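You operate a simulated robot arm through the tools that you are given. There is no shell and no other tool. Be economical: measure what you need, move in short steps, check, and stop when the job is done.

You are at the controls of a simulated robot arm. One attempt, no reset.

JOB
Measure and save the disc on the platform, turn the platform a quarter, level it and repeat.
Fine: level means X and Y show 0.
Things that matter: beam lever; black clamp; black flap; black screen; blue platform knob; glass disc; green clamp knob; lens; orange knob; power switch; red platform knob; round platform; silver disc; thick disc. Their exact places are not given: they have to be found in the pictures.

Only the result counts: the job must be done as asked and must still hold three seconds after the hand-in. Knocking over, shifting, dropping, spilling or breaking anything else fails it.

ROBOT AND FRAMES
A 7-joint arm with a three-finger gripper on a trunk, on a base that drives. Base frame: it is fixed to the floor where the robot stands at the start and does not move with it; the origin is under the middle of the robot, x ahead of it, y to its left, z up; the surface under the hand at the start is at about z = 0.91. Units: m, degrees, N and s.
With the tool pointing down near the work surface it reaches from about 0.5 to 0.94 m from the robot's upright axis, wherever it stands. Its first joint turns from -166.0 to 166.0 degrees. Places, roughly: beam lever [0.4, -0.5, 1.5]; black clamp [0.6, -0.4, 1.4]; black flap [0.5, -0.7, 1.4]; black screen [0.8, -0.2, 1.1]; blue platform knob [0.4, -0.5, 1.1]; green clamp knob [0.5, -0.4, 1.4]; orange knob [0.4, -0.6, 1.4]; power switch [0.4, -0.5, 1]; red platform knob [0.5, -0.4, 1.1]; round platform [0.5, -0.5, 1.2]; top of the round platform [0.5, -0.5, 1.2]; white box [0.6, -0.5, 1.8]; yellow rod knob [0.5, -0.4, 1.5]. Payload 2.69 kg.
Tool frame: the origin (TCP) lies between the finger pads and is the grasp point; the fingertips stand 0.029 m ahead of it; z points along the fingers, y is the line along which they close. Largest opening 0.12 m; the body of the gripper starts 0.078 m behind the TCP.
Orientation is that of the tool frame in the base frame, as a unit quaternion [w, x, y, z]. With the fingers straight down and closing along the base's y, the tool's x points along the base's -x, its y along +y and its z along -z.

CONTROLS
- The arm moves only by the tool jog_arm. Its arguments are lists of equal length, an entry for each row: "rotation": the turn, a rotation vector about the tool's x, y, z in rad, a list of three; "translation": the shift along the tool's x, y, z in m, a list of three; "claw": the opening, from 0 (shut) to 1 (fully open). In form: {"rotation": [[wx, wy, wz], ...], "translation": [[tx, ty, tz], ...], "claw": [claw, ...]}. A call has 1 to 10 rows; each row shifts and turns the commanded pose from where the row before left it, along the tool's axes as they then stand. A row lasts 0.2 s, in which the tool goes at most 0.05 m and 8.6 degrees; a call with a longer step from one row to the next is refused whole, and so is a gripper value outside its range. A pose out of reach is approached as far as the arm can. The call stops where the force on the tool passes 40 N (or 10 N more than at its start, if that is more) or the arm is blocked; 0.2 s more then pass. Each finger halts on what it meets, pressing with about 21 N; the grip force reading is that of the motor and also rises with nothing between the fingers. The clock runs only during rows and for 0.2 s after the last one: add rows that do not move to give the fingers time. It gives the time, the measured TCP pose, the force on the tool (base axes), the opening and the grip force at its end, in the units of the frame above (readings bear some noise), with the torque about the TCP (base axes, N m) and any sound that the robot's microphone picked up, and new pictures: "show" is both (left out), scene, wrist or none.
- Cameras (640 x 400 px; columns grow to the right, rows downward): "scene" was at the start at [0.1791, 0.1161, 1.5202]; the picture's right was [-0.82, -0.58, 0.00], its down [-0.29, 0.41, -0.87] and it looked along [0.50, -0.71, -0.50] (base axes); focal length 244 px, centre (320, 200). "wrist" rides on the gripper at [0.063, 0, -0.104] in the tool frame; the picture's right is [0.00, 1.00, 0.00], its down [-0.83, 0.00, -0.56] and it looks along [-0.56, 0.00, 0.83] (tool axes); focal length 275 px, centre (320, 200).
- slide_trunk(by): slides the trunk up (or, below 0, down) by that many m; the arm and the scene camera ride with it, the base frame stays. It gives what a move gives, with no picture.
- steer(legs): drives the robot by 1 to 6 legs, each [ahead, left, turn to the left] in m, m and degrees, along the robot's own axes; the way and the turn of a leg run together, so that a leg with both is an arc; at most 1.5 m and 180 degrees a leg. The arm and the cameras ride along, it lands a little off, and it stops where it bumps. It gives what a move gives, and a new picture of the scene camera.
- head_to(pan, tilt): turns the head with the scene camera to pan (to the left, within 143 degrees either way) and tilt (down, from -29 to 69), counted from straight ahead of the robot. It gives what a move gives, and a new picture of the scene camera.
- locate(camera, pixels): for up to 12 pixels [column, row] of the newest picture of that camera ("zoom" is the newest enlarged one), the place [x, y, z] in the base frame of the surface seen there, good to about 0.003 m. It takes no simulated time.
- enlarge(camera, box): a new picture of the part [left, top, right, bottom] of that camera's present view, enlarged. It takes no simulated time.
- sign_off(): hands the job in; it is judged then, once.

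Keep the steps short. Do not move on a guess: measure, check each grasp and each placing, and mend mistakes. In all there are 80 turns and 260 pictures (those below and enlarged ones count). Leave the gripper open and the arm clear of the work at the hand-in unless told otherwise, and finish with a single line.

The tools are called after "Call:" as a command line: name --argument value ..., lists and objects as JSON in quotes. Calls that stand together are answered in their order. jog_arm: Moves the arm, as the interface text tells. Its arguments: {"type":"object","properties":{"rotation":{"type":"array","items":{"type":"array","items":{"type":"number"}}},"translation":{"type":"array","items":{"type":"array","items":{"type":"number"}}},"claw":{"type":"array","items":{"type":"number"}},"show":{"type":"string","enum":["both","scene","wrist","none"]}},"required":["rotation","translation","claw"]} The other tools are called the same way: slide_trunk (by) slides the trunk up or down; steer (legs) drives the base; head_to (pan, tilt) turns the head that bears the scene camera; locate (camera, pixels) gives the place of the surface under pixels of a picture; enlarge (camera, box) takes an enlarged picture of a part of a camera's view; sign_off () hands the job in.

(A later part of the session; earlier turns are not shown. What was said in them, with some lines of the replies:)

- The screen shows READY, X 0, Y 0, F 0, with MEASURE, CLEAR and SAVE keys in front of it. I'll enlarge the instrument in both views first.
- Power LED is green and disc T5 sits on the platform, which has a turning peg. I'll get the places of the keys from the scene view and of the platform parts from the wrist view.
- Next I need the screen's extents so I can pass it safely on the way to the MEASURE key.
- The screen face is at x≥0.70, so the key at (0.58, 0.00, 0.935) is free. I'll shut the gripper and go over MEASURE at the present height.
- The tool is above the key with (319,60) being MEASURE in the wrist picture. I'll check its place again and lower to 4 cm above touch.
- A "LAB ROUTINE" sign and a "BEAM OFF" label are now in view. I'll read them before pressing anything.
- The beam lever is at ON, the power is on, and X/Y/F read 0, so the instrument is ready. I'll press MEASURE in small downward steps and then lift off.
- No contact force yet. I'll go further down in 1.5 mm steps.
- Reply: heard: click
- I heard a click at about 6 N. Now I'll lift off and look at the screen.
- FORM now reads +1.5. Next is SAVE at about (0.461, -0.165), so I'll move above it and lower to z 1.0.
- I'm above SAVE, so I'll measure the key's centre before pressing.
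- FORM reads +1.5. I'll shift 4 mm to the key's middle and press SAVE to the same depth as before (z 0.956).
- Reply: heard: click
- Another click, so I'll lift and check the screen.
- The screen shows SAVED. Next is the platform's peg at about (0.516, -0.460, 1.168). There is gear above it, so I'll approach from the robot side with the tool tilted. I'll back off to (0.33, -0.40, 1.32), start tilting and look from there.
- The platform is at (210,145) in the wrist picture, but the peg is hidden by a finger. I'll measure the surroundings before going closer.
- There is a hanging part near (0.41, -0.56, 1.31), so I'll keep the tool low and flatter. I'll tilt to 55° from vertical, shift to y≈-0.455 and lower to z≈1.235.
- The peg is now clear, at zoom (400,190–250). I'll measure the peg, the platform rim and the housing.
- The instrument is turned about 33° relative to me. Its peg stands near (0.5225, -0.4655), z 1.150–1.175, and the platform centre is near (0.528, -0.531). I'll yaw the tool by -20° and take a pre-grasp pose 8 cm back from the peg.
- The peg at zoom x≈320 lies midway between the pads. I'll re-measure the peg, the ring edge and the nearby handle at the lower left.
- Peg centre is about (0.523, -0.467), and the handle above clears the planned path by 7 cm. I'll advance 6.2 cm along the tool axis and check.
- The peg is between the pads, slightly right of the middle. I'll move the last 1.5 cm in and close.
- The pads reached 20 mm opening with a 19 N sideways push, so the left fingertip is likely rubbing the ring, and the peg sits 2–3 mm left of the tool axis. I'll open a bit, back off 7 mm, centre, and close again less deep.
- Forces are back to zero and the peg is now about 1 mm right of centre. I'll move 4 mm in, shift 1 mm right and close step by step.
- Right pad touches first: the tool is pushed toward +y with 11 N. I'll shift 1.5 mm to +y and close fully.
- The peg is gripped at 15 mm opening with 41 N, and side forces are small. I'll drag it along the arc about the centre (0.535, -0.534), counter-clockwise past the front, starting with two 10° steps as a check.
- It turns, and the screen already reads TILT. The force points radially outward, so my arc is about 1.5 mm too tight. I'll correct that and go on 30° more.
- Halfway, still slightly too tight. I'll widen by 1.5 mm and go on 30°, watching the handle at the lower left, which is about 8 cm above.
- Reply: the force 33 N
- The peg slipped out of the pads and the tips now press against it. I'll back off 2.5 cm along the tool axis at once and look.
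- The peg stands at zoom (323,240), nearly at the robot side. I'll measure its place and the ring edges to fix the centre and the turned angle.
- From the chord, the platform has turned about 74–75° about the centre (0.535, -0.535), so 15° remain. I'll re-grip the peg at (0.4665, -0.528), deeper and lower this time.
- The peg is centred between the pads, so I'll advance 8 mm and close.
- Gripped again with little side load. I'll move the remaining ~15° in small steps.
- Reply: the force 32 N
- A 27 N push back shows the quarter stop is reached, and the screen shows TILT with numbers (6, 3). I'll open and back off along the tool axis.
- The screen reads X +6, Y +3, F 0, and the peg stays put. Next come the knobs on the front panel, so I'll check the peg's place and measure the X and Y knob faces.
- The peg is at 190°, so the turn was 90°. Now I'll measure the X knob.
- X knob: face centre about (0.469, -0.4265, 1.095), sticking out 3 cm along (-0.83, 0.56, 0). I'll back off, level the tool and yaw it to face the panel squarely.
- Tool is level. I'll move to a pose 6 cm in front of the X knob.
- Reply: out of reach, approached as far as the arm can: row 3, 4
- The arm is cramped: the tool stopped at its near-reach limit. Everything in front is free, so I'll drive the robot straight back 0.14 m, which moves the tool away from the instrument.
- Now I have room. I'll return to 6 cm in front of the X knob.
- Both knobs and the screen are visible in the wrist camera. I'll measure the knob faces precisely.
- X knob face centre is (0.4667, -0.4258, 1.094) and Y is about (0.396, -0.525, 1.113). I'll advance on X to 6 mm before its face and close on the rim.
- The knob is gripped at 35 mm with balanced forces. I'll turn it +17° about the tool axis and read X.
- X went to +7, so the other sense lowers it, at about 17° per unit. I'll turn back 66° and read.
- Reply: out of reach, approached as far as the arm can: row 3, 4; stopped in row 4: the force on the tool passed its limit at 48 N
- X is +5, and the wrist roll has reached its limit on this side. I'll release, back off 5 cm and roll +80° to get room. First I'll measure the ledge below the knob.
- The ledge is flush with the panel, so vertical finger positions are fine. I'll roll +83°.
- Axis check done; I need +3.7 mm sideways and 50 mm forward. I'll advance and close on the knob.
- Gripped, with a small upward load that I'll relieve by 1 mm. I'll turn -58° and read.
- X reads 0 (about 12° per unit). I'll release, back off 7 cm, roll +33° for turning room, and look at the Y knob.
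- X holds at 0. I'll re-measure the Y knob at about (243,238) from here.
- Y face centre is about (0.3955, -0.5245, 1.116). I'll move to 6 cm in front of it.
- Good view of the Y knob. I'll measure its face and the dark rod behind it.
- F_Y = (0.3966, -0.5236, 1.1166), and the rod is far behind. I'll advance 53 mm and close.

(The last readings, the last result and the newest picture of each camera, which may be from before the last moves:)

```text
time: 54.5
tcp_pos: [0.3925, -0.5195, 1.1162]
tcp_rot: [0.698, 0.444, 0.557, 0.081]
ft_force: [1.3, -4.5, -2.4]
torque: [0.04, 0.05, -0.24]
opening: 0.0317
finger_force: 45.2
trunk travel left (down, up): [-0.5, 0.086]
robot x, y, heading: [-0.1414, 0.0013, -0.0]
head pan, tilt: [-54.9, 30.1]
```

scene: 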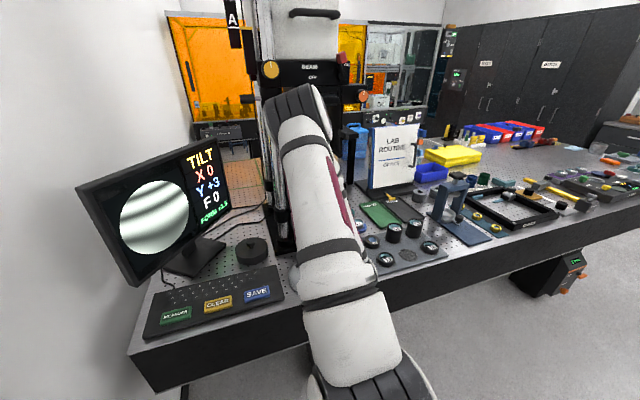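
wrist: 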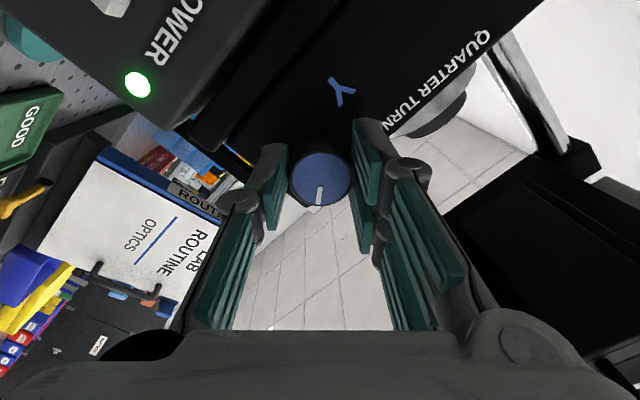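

Gripped with small forces. I'll turn -25° and read Y.

Call:
jog_arm --rotation '[[0, 0, -0.145], [0, 0, -0.145], [0, 0, -0.145], [0, 0, 0], [0, 0, 0]]' --translation '[[0, 0, 0], [0, 0, 0], [0, 0, 0], [0, 0, 0], [0, 0, 0]]' --claw '[0.1, 0.1, 0.1, 0.1, 0.1]' --show "scene"

Call:
enlarge --camera "scene" --box '[70, 130, 230, 290]'

```text
time: 55.7
tcp_pos: [0.3909, -0.5209, 1.1163]
tcp_rot: [0.698, 0.314, 0.639, -0.073]
ft_force: [-7.9, -7.7, -7.2]
torque: [0.33, 0.47, -0.8]
opening: 0.0315
finger_force: 45.0
trunk travel left (down, up): [-0.5, 0.086]
robot x, y, heading: [-0.1449, -0.0014, 0.3]
head pan, tilt: [-54.9, 30.1]
```

scene: 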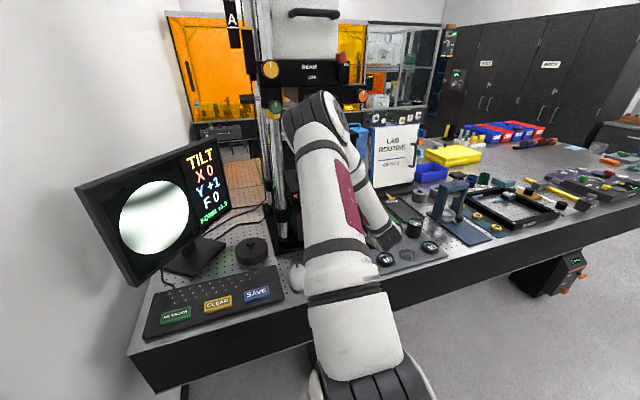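

```text
2.50 times, centred on (150, 210) of scene
```

zoom: 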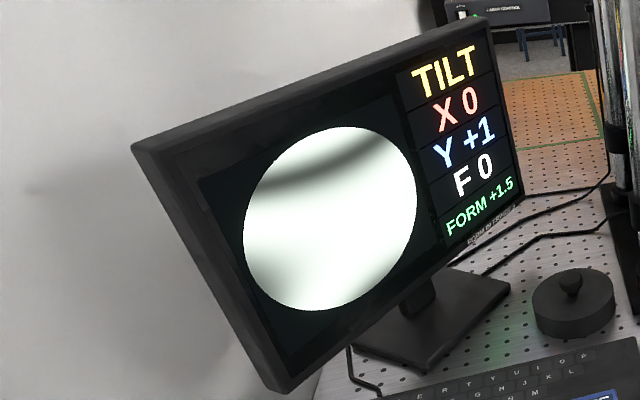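

Y is down to +1. I'll turn -11° more.

Call:
jog_arm --rotation '[[0, 0, -0.1], [0, 0, -0.09], [0, 0, 0], [0, 0, 0]]' --translation '[[0, 0, 0], [0, 0, 0], [0, 0, 0], [0, 0, 0]]' --claw '[0.1, 0.1, 0.1, 0.1]' --show "scene"

Call:
enlarge --camera "scene" --box '[70, 130, 230, 290]'

```text
time: 56.7
tcp_pos: [0.39, -0.5205, 1.1165]
tcp_rot: [0.688, 0.253, 0.666, -0.138]
ft_force: [-12.2, -9.3, -9.3]
torque: [0.11, 0.18, -1.2]
opening: 0.0317
finger_force: 45.7
trunk travel left (down, up): [-0.5, 0.086]
robot x, y, heading: [-0.1403, -0.0002, -0.2]
head pan, tilt: [-54.9, 30.1]
```

scene: 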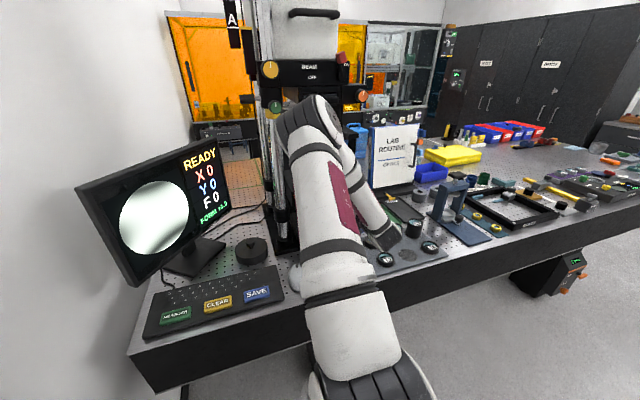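

```text
2.50 times, centred on (150, 210) of scene
```

zoom: 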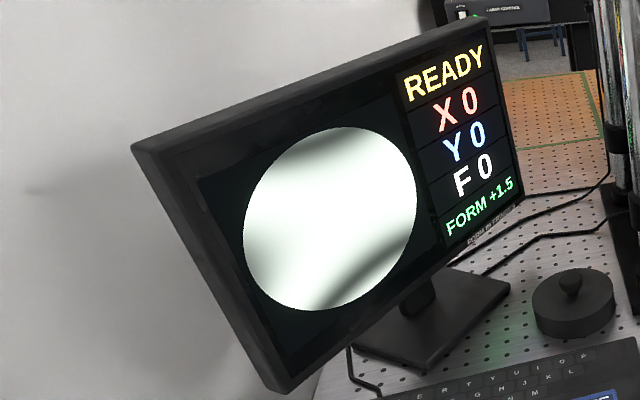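

READY with X 0, Y 0, F 0. I'll release, retract 10 cm and confirm it holds.

Call:
jog_arm --rotation '[[0, 0, 0], [0, 0, 0], [0, 0, 0], [0, 0, 0], [0, 0, 0], [0, 0, 0]]' --translation '[[0, 0, 0], [0, 0, 0], [0, 0, -0.02], [0, 0, -0.04], [0, 0, -0.04], [0, 0, 0]]' --claw '[0.3, 0.5, 0.5, 0.5, 0.5, 0.5]'

Call:
enlarge --camera "scene" --box '[70, 130, 230, 290]'

```text
time: 58.1
tcp_pos: [0.3059, -0.4666, 1.1172]
tcp_rot: [0.689, 0.25, 0.666, -0.138]
ft_force: [-1.1, 0.0, -0.2]
torque: [0.03, -0.02, -0.01]
opening: 0.0599
finger_force: 0.0
trunk travel left (down, up): [-0.5, 0.086]
robot x, y, heading: [-0.1429, 0.0027, -0.0]
head pan, tilt: [-54.9, 30.1]
```

scene: 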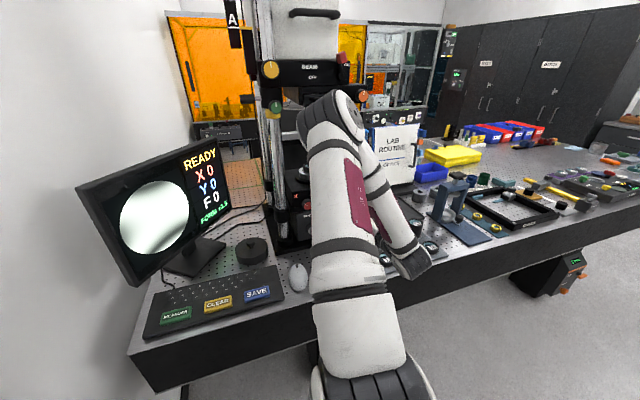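
wrist: 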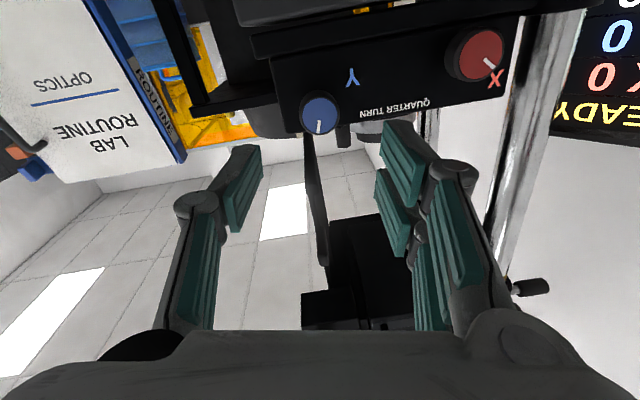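

```text
2.50 times, centred on (150, 210) of scene
```

zoom: 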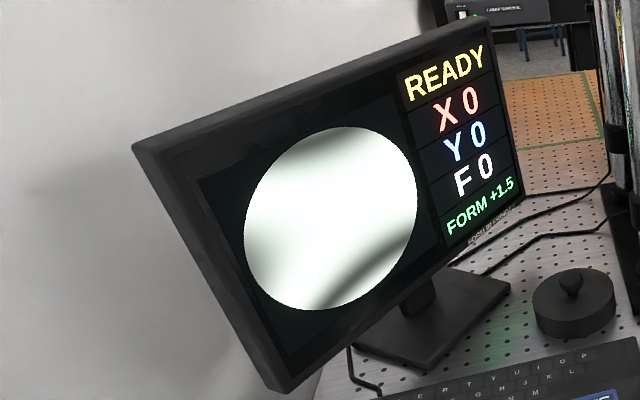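

It holds. The arm's lower link is near the lens tray, so I'll go straight up 0.2 m first and then start pitching the tool down.

Call:
jog_arm --rotation '[[0, 0, 0], [0, 0, 0], [0, 0, 0], [0, 0, 0], [0, 0, 0], [0, 0.145, 0], [0, 0.145, 0], [0, 0.145, 0], [0, 0.145, 0], [0, 0.145, 0]]' --translation '[[-0.04, 0.007, 0], [-0.04, 0.007, 0], [-0.04, 0.007, 0], [-0.04, 0.007, 0], [-0.04, 0.007, 0], [0, 0, 0], [0, 0, 0], [0, 0, 0], [0, 0, 0], [0, 0, 0]]' --claw '[0.5, 0.5, 0.3, 0, 0, 0, 0, 0, 0, 0]' --show "scene"

```text
time: 60.3
tcp_pos: [0.3096, -0.4657, 1.3202]
tcp_rot: [0.407, 0.284, 0.867, -0.04]
ft_force: [-0.6, -0.8, 0.0]
torque: [0.03, 0.01, -0.01]
opening: 0.0
finger_force: 20.4
trunk travel left (down, up): [-0.5, 0.086]
robot x, y, heading: [-0.1414, 0.0024, -0.0]
head pan, tilt: [-54.9, 30.1]
```

scene: 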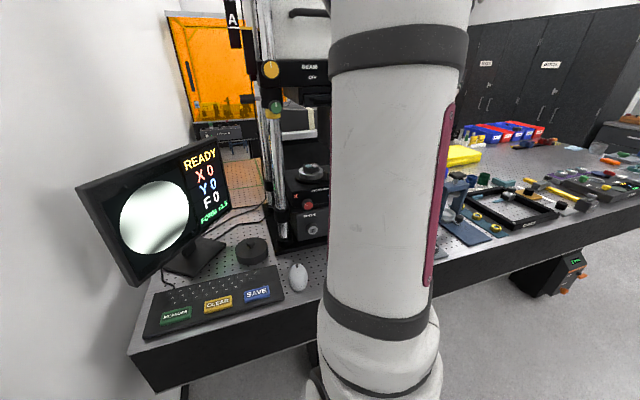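

Screen still says READY. I'll finish pointing the tool straight down.

Call:
jog_arm --rotation '[[0, 0.1405, 0], [0, 0.1405, 0], [0, 0.1405, 0], [0, 0.1405, 0], [0, 0.1405, 0], [0, 0.1405, 0], [0.0815, 0, 0], [0.0815, 0, 0], [0, 0, 0]]' --translation '[[0, 0, 0], [0, 0, 0], [0, 0, 0], [0, 0, 0], [0, 0, 0], [0, 0, 0], [0, 0, 0], [0, 0, 0], [0, 0, 0]]' --claw '[0, 0, 0, 0, 0, 0, 0, 0, 0]' --show "none"

```text
time: 62.3
tcp_pos: [0.3092, -0.467, 1.3218]
tcp_rot: [-0.005, 0.276, 0.961, 0.002]
ft_force: [0.6, -0.2, 1.0]
torque: [-0.03, 0.01, -0.03]
opening: 0.0
finger_force: 21.2
trunk travel left (down, up): [-0.5, 0.086]
robot x, y, heading: [-0.1412, -0.0013, -0.1]
head pan, tilt: [-54.9, 30.1]
```

Tool points down. I'll travel toward MEASURE, 10 rows along the tool's y, which passes the nearest knob by about 10 cm.

Call:
jog_arm --rotation '[[0, 0, 0], [0, 0, 0], [0, 0, 0], [0, 0, 0], [0, 0, 0], [0, 0, 0], [0, 0, 0], [0, 0, 0], [0, 0, 0], [0, 0, 0]]' --translation '[[0.0018, 0.048, 0.004], [0.0018, 0.048, 0.004], [0.0018, 0.048, 0.004], [0.0018, 0.048, 0.004], [0.0018, 0.048, 0.004], [0.0018, 0.048, 0.004], [0.0018, 0.048, 0.004], [0.0018, 0.048, 0.004], [0.0018, 0.048, 0.004], [0.0018, 0.048, 0.004]]' --claw '[0, 0, 0, 0, 0, 0, 0, 0, 0, 0]' --show "wrist"

```text
time: 64.5
tcp_pos: [0.5474, -0.051, 1.2831]
tcp_rot: [-0.005, 0.277, 0.961, 0.002]
ft_force: [-0.6, -0.3, 0.3]
torque: [0.09, -0.06, 0.03]
opening: 0.0003
finger_force: 20.9
trunk travel left (down, up): [-0.5, 0.086]
robot x, y, heading: [-0.1401, -0.0005, 0.2]
head pan, tilt: [-54.9, 30.1]
```

wrist: 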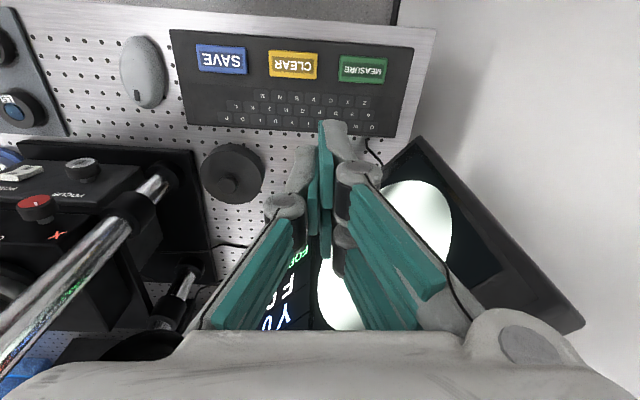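

The key row is in view with MEASURE at (363,68). I'll move over it and lower to z≈1.0.

Call:
jog_arm --rotation '[[0, 0, 0], [0, 0, 0], [0, 0, 0], [0, 0, 0], [0, 0, 0], [0, 0, 0], [0, 0, 0], [0, 0, 0], [0, 0, 0]]' --translation '[[0.0013, 0.03, 0], [0.0013, 0.03, 0], [0, 0, 0.047], [0, 0, 0.047], [0, 0, 0.047], [0, 0, 0.047], [0, 0, 0.047], [0, 0, 0.047], [0, 0, 0]]' --claw '[0, 0, 0, 0, 0, 0, 0, 0, 0]' --show "both"

Call:
enlarge --camera "scene" --box '[70, 130, 290, 350]'

```text
time: 66.5
tcp_pos: [0.5744, 0.0043, 1.0006]
tcp_rot: [-0.005, 0.275, 0.961, 0.001]
ft_force: [-0.1, -0.4, 0.9]
torque: [0.0, 0.0, 0.01]
opening: 0.0
finger_force: 21.7
trunk travel left (down, up): [-0.5, 0.086]
robot x, y, heading: [-0.1399, 0.0036, 0.2]
head pan, tilt: [-54.9, 30.1]
```

scene: 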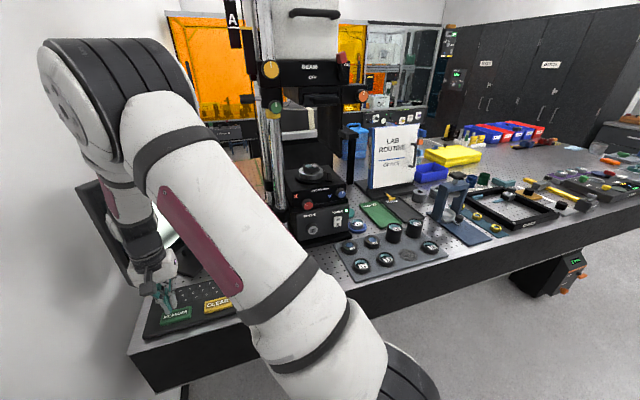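
wrist: 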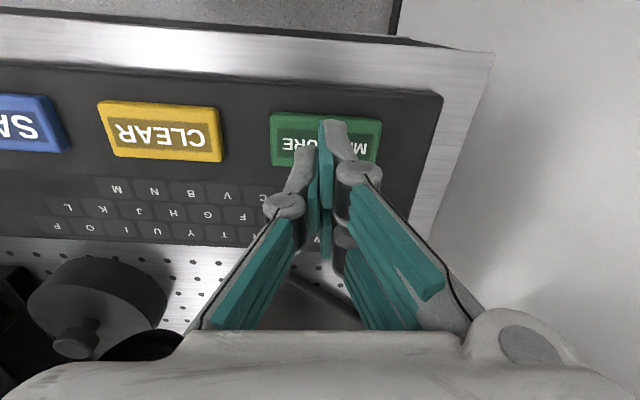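

```text
1.82 times, centred on (180, 240) of scene
```

zoom: 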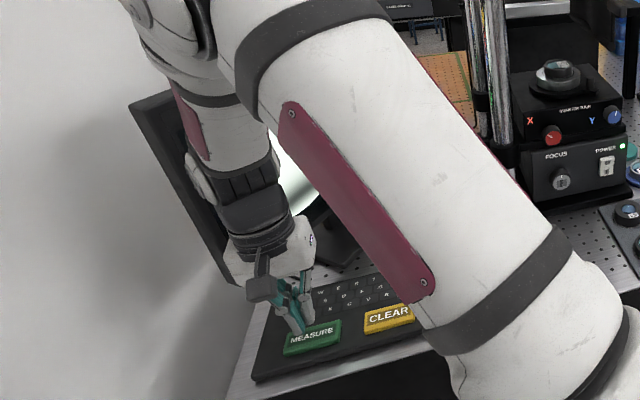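

The tool is above MEASURE. I'll press to the same depth as before (z 0.956).

Call:
jog_arm --rotation '[[0, 0, 0], [0, 0, 0], [0, 0, 0], [0, 0, 0], [0, 0, 0], [0, 0, 0], [0, 0, 0], [0, 0, 0]]' --translation '[[-0.0033, -0.0015, 0.025], [0, 0, 0.01], [0, 0, 0.003], [0, 0, 0.002], [0, 0, 0.0015], [0, 0, 0.0015], [0, 0, 0.0015], [0, 0, 0]]' --claw '[0, 0, 0, 0, 0, 0, 0, 0]' --show "none"

```text
time: 68.3
tcp_pos: [0.5771, 0.0017, 0.9563]
tcp_rot: [-0.005, 0.276, 0.961, 0.003]
ft_force: [-1.1, -0.6, 5.0]
torque: [-0.06, -0.08, -0.01]
opening: 0.006
finger_force: 21.0
trunk travel left (down, up): [-0.5, 0.086]
robot x, y, heading: [-0.1402, -0.0018, 0.1]
head pan, tilt: [-54.9, 30.1]
heard: click
```

Click heard. I'll lift and read the screen.

Call:
jog_arm --rotation '[[0, 0, 0], [0, 0, 0], [0, 0, 0], [0, 0, 0], [0, 0, 0], [0, 0, 0], [0, 0, 0]]' --translation '[[0, 0, -0.045], [0, 0, -0.045], [0, 0, -0.045], [0, 0, -0.045], [0, 0, -0.045], [0, 0, -0.045], [0, 0, -0.03]]' --claw '[0, 0, 0, 0, 0, 0, 0]'

Call:
enlarge --camera "scene" --box '[70, 130, 230, 290]'

```text
time: 69.9
tcp_pos: [0.5802, -0.0, 1.2552]
tcp_rot: [-0.005, 0.275, 0.961, 0.002]
ft_force: [0.3, 0.3, -0.3]
torque: [0.0, 0.04, -0.04]
opening: 0.0
finger_force: 20.8
trunk travel left (down, up): [-0.5, 0.086]
robot x, y, heading: [-0.1375, 0.0045, -0.2]
head pan, tilt: [-54.9, 30.1]
```

scene: 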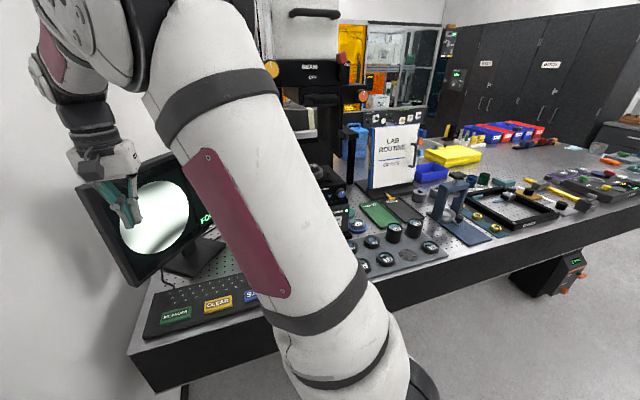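
wrist: 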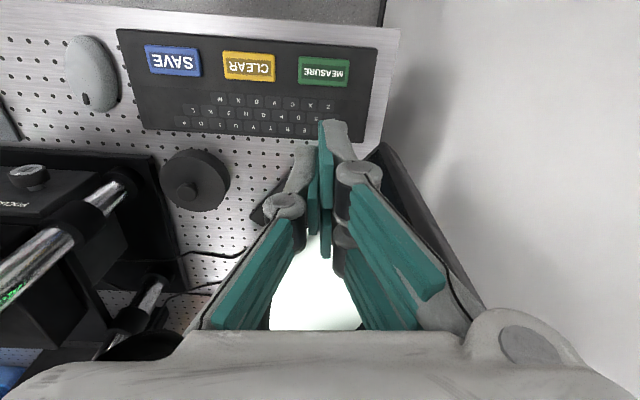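

```text
2.50 times, centred on (150, 210) of scene
```

zoom: 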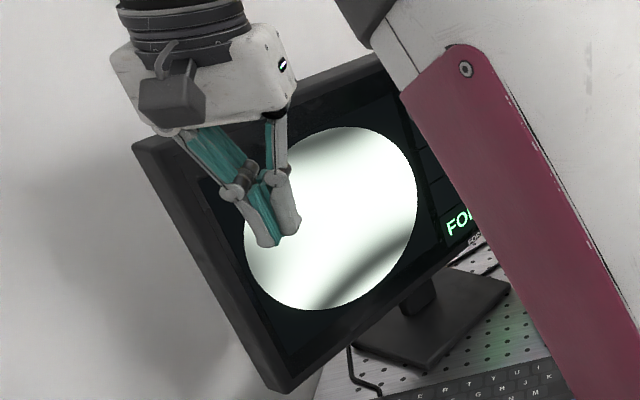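

The text is hidden by the arm. I'll move above SAVE and read there.

Call:
jog_arm --rotation '[[0, 0, 0], [0, 0, 0], [0, 0, 0], [0, 0, 0], [0, 0, 0], [0, 0, 0]]' --translation '[[0.0027, -0.0412, 0], [0.0027, -0.0412, 0], [0.0027, -0.0412, 0], [0.0027, -0.0412, 0], [0.0027, -0.0412, 0], [0, 0, 0]]' --claw '[0, 0, 0, 0, 0, 0]'

Call:
enlarge --camera "scene" --box '[70, 130, 230, 290]'

Call:
enlarge --camera "wrist" --box '[220, 150, 420, 330]'

```text
time: 71.3
tcp_pos: [0.458, -0.1677, 1.2564]
tcp_rot: [-0.005, 0.275, 0.961, 0.001]
ft_force: [-1.0, 0.0, 0.4]
torque: [-0.03, -0.01, -0.02]
opening: 0.0001
finger_force: 20.7
trunk travel left (down, up): [-0.5, 0.086]
robot x, y, heading: [-0.139, -0.0023, -0.1]
head pan, tilt: [-54.9, 30.1]
```

scene: 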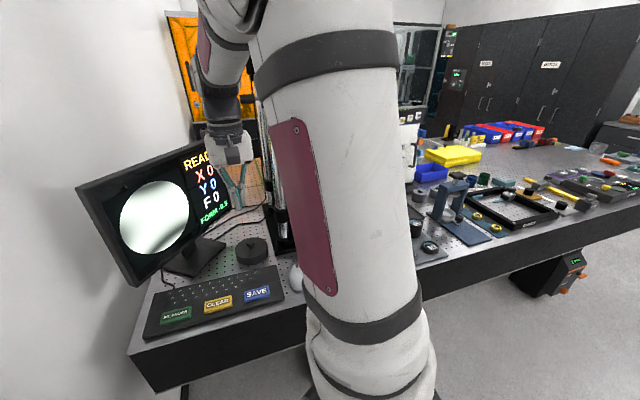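
wrist: 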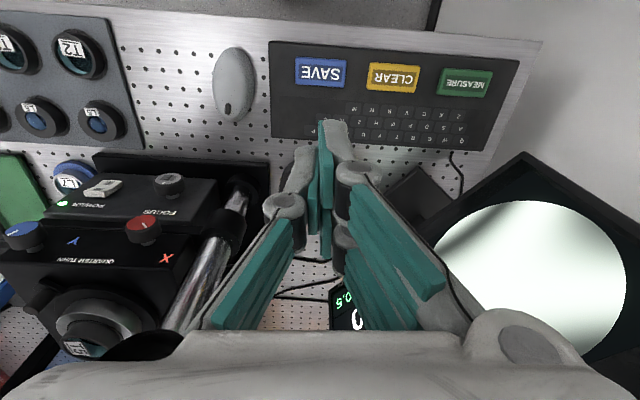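

```text
2.50 times, centred on (150, 210) of scene
```

zoom: 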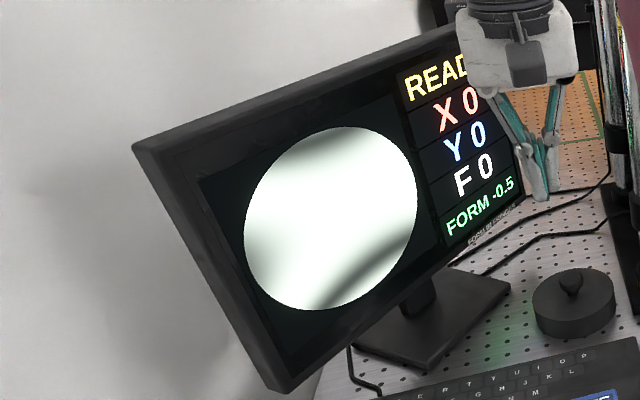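

```text
2.22 times, centred on (320, 240) of wrist
```

zoom: 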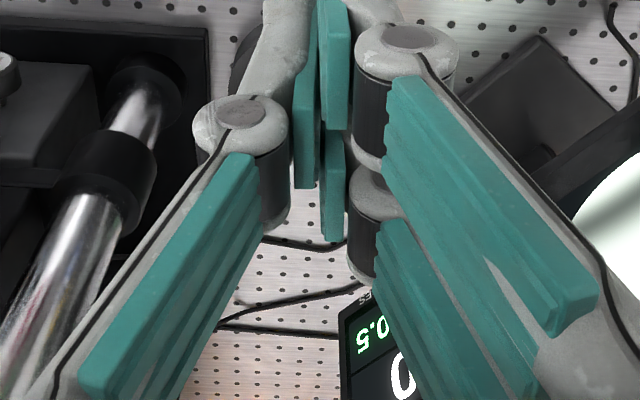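

The second measurement gives FORM -0.5. Now I'll lower onto SAVE and press to z 0.956.

Call:
jog_arm --rotation '[[0, 0, 0], [0, 0, 0], [0, 0, 0], [0, 0, 0], [0, 0, 0], [0, 0, 0], [0, 0, 0], [0, 0, 0], [0, 0, 0], [0, 0, 0]]' --translation '[[-0.0036, 0, 0.0495], [0, 0, 0.05], [0, 0, 0.05], [0, 0, 0.05], [0, 0, 0.05], [0, 0, 0.03], [0, 0, 0.013], [0, 0, 0.003], [0, 0, 0.0025], [0, 0, 0.002]]' --claw '[0, 0, 0, 0, 0, 0, 0, 0, 0, 0]' --show "none"

```text
time: 73.5
tcp_pos: [0.46, -0.1675, 0.9571]
tcp_rot: [-0.005, 0.276, 0.961, 0.002]
ft_force: [-1.8, 0.5, 6.8]
torque: [-0.05, -0.04, -0.01]
opening: 0.0059
finger_force: 21.0
trunk travel left (down, up): [-0.5, 0.086]
robot x, y, heading: [-0.1406, -0.0005, 0.1]
head pan, tilt: [-54.9, 30.1]
heard: click
```

Click heard. I'll lift straight up, then open the gripper clear of everything.

Call:
jog_arm --rotation '[[0, 0, 0], [0, 0, 0], [0, 0, 0], [0, 0, 0], [0, 0, 0], [0, 0, 0], [0, 0, 0], [0, 0, 0], [0, 0, 0], [0, 0, 0]]' --translation '[[0, 0, -0.045], [0, 0, -0.045], [0, 0, -0.045], [0, 0, -0.045], [0, 0, -0.045], [0, 0, -0.045], [0.03, -0.02, 0], [0.03, -0.02, 0], [0, 0, 0], [0, 0, 0]]' --claw '[0, 0, 0, 0, 0, 0, 0.3, 0.6, 0.8, 0.8]'

Call:
enlarge --camera "scene" --box '[70, 130, 230, 290]'

```text
time: 75.7
tcp_pos: [0.3895, -0.172, 1.2261]
tcp_rot: [-0.005, 0.275, 0.961, 0.001]
ft_force: [-0.2, -0.2, 0.6]
torque: [-0.03, 0.0, -0.01]
opening: 0.0959
finger_force: 0.2
trunk travel left (down, up): [-0.5, 0.086]
robot x, y, heading: [-0.1408, -0.0015, 0.1]
head pan, tilt: [-54.9, 30.1]
```

scene: 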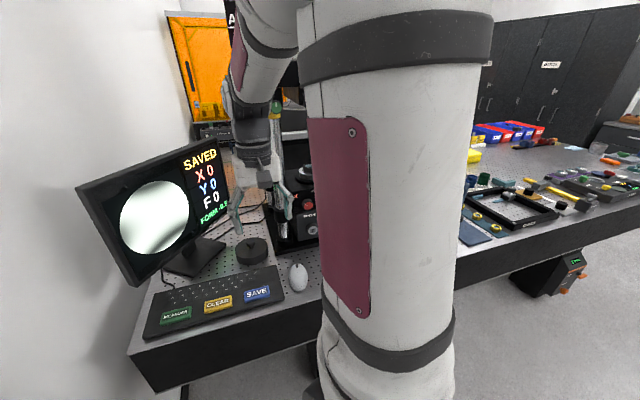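
wrist: 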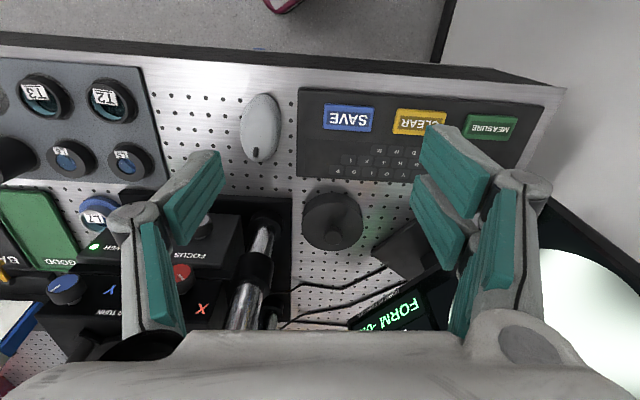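

```text
2.50 times, centred on (150, 210) of scene
```

zoom: 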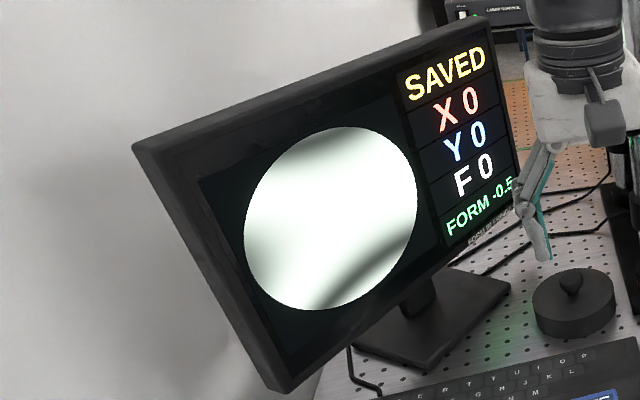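

SAVED again, with X 0, Y 0, F 0 and FORM -0.5. The gripper is open and clear of the work, so I'll hand in.

Call:
sign_off

```text
The job is handed in.
```

The disc was measured and saved (FORM +1.5), the platform turned a quarter and levelled to X 0, Y 0, and the disc measured and saved again (FORM -0.5).
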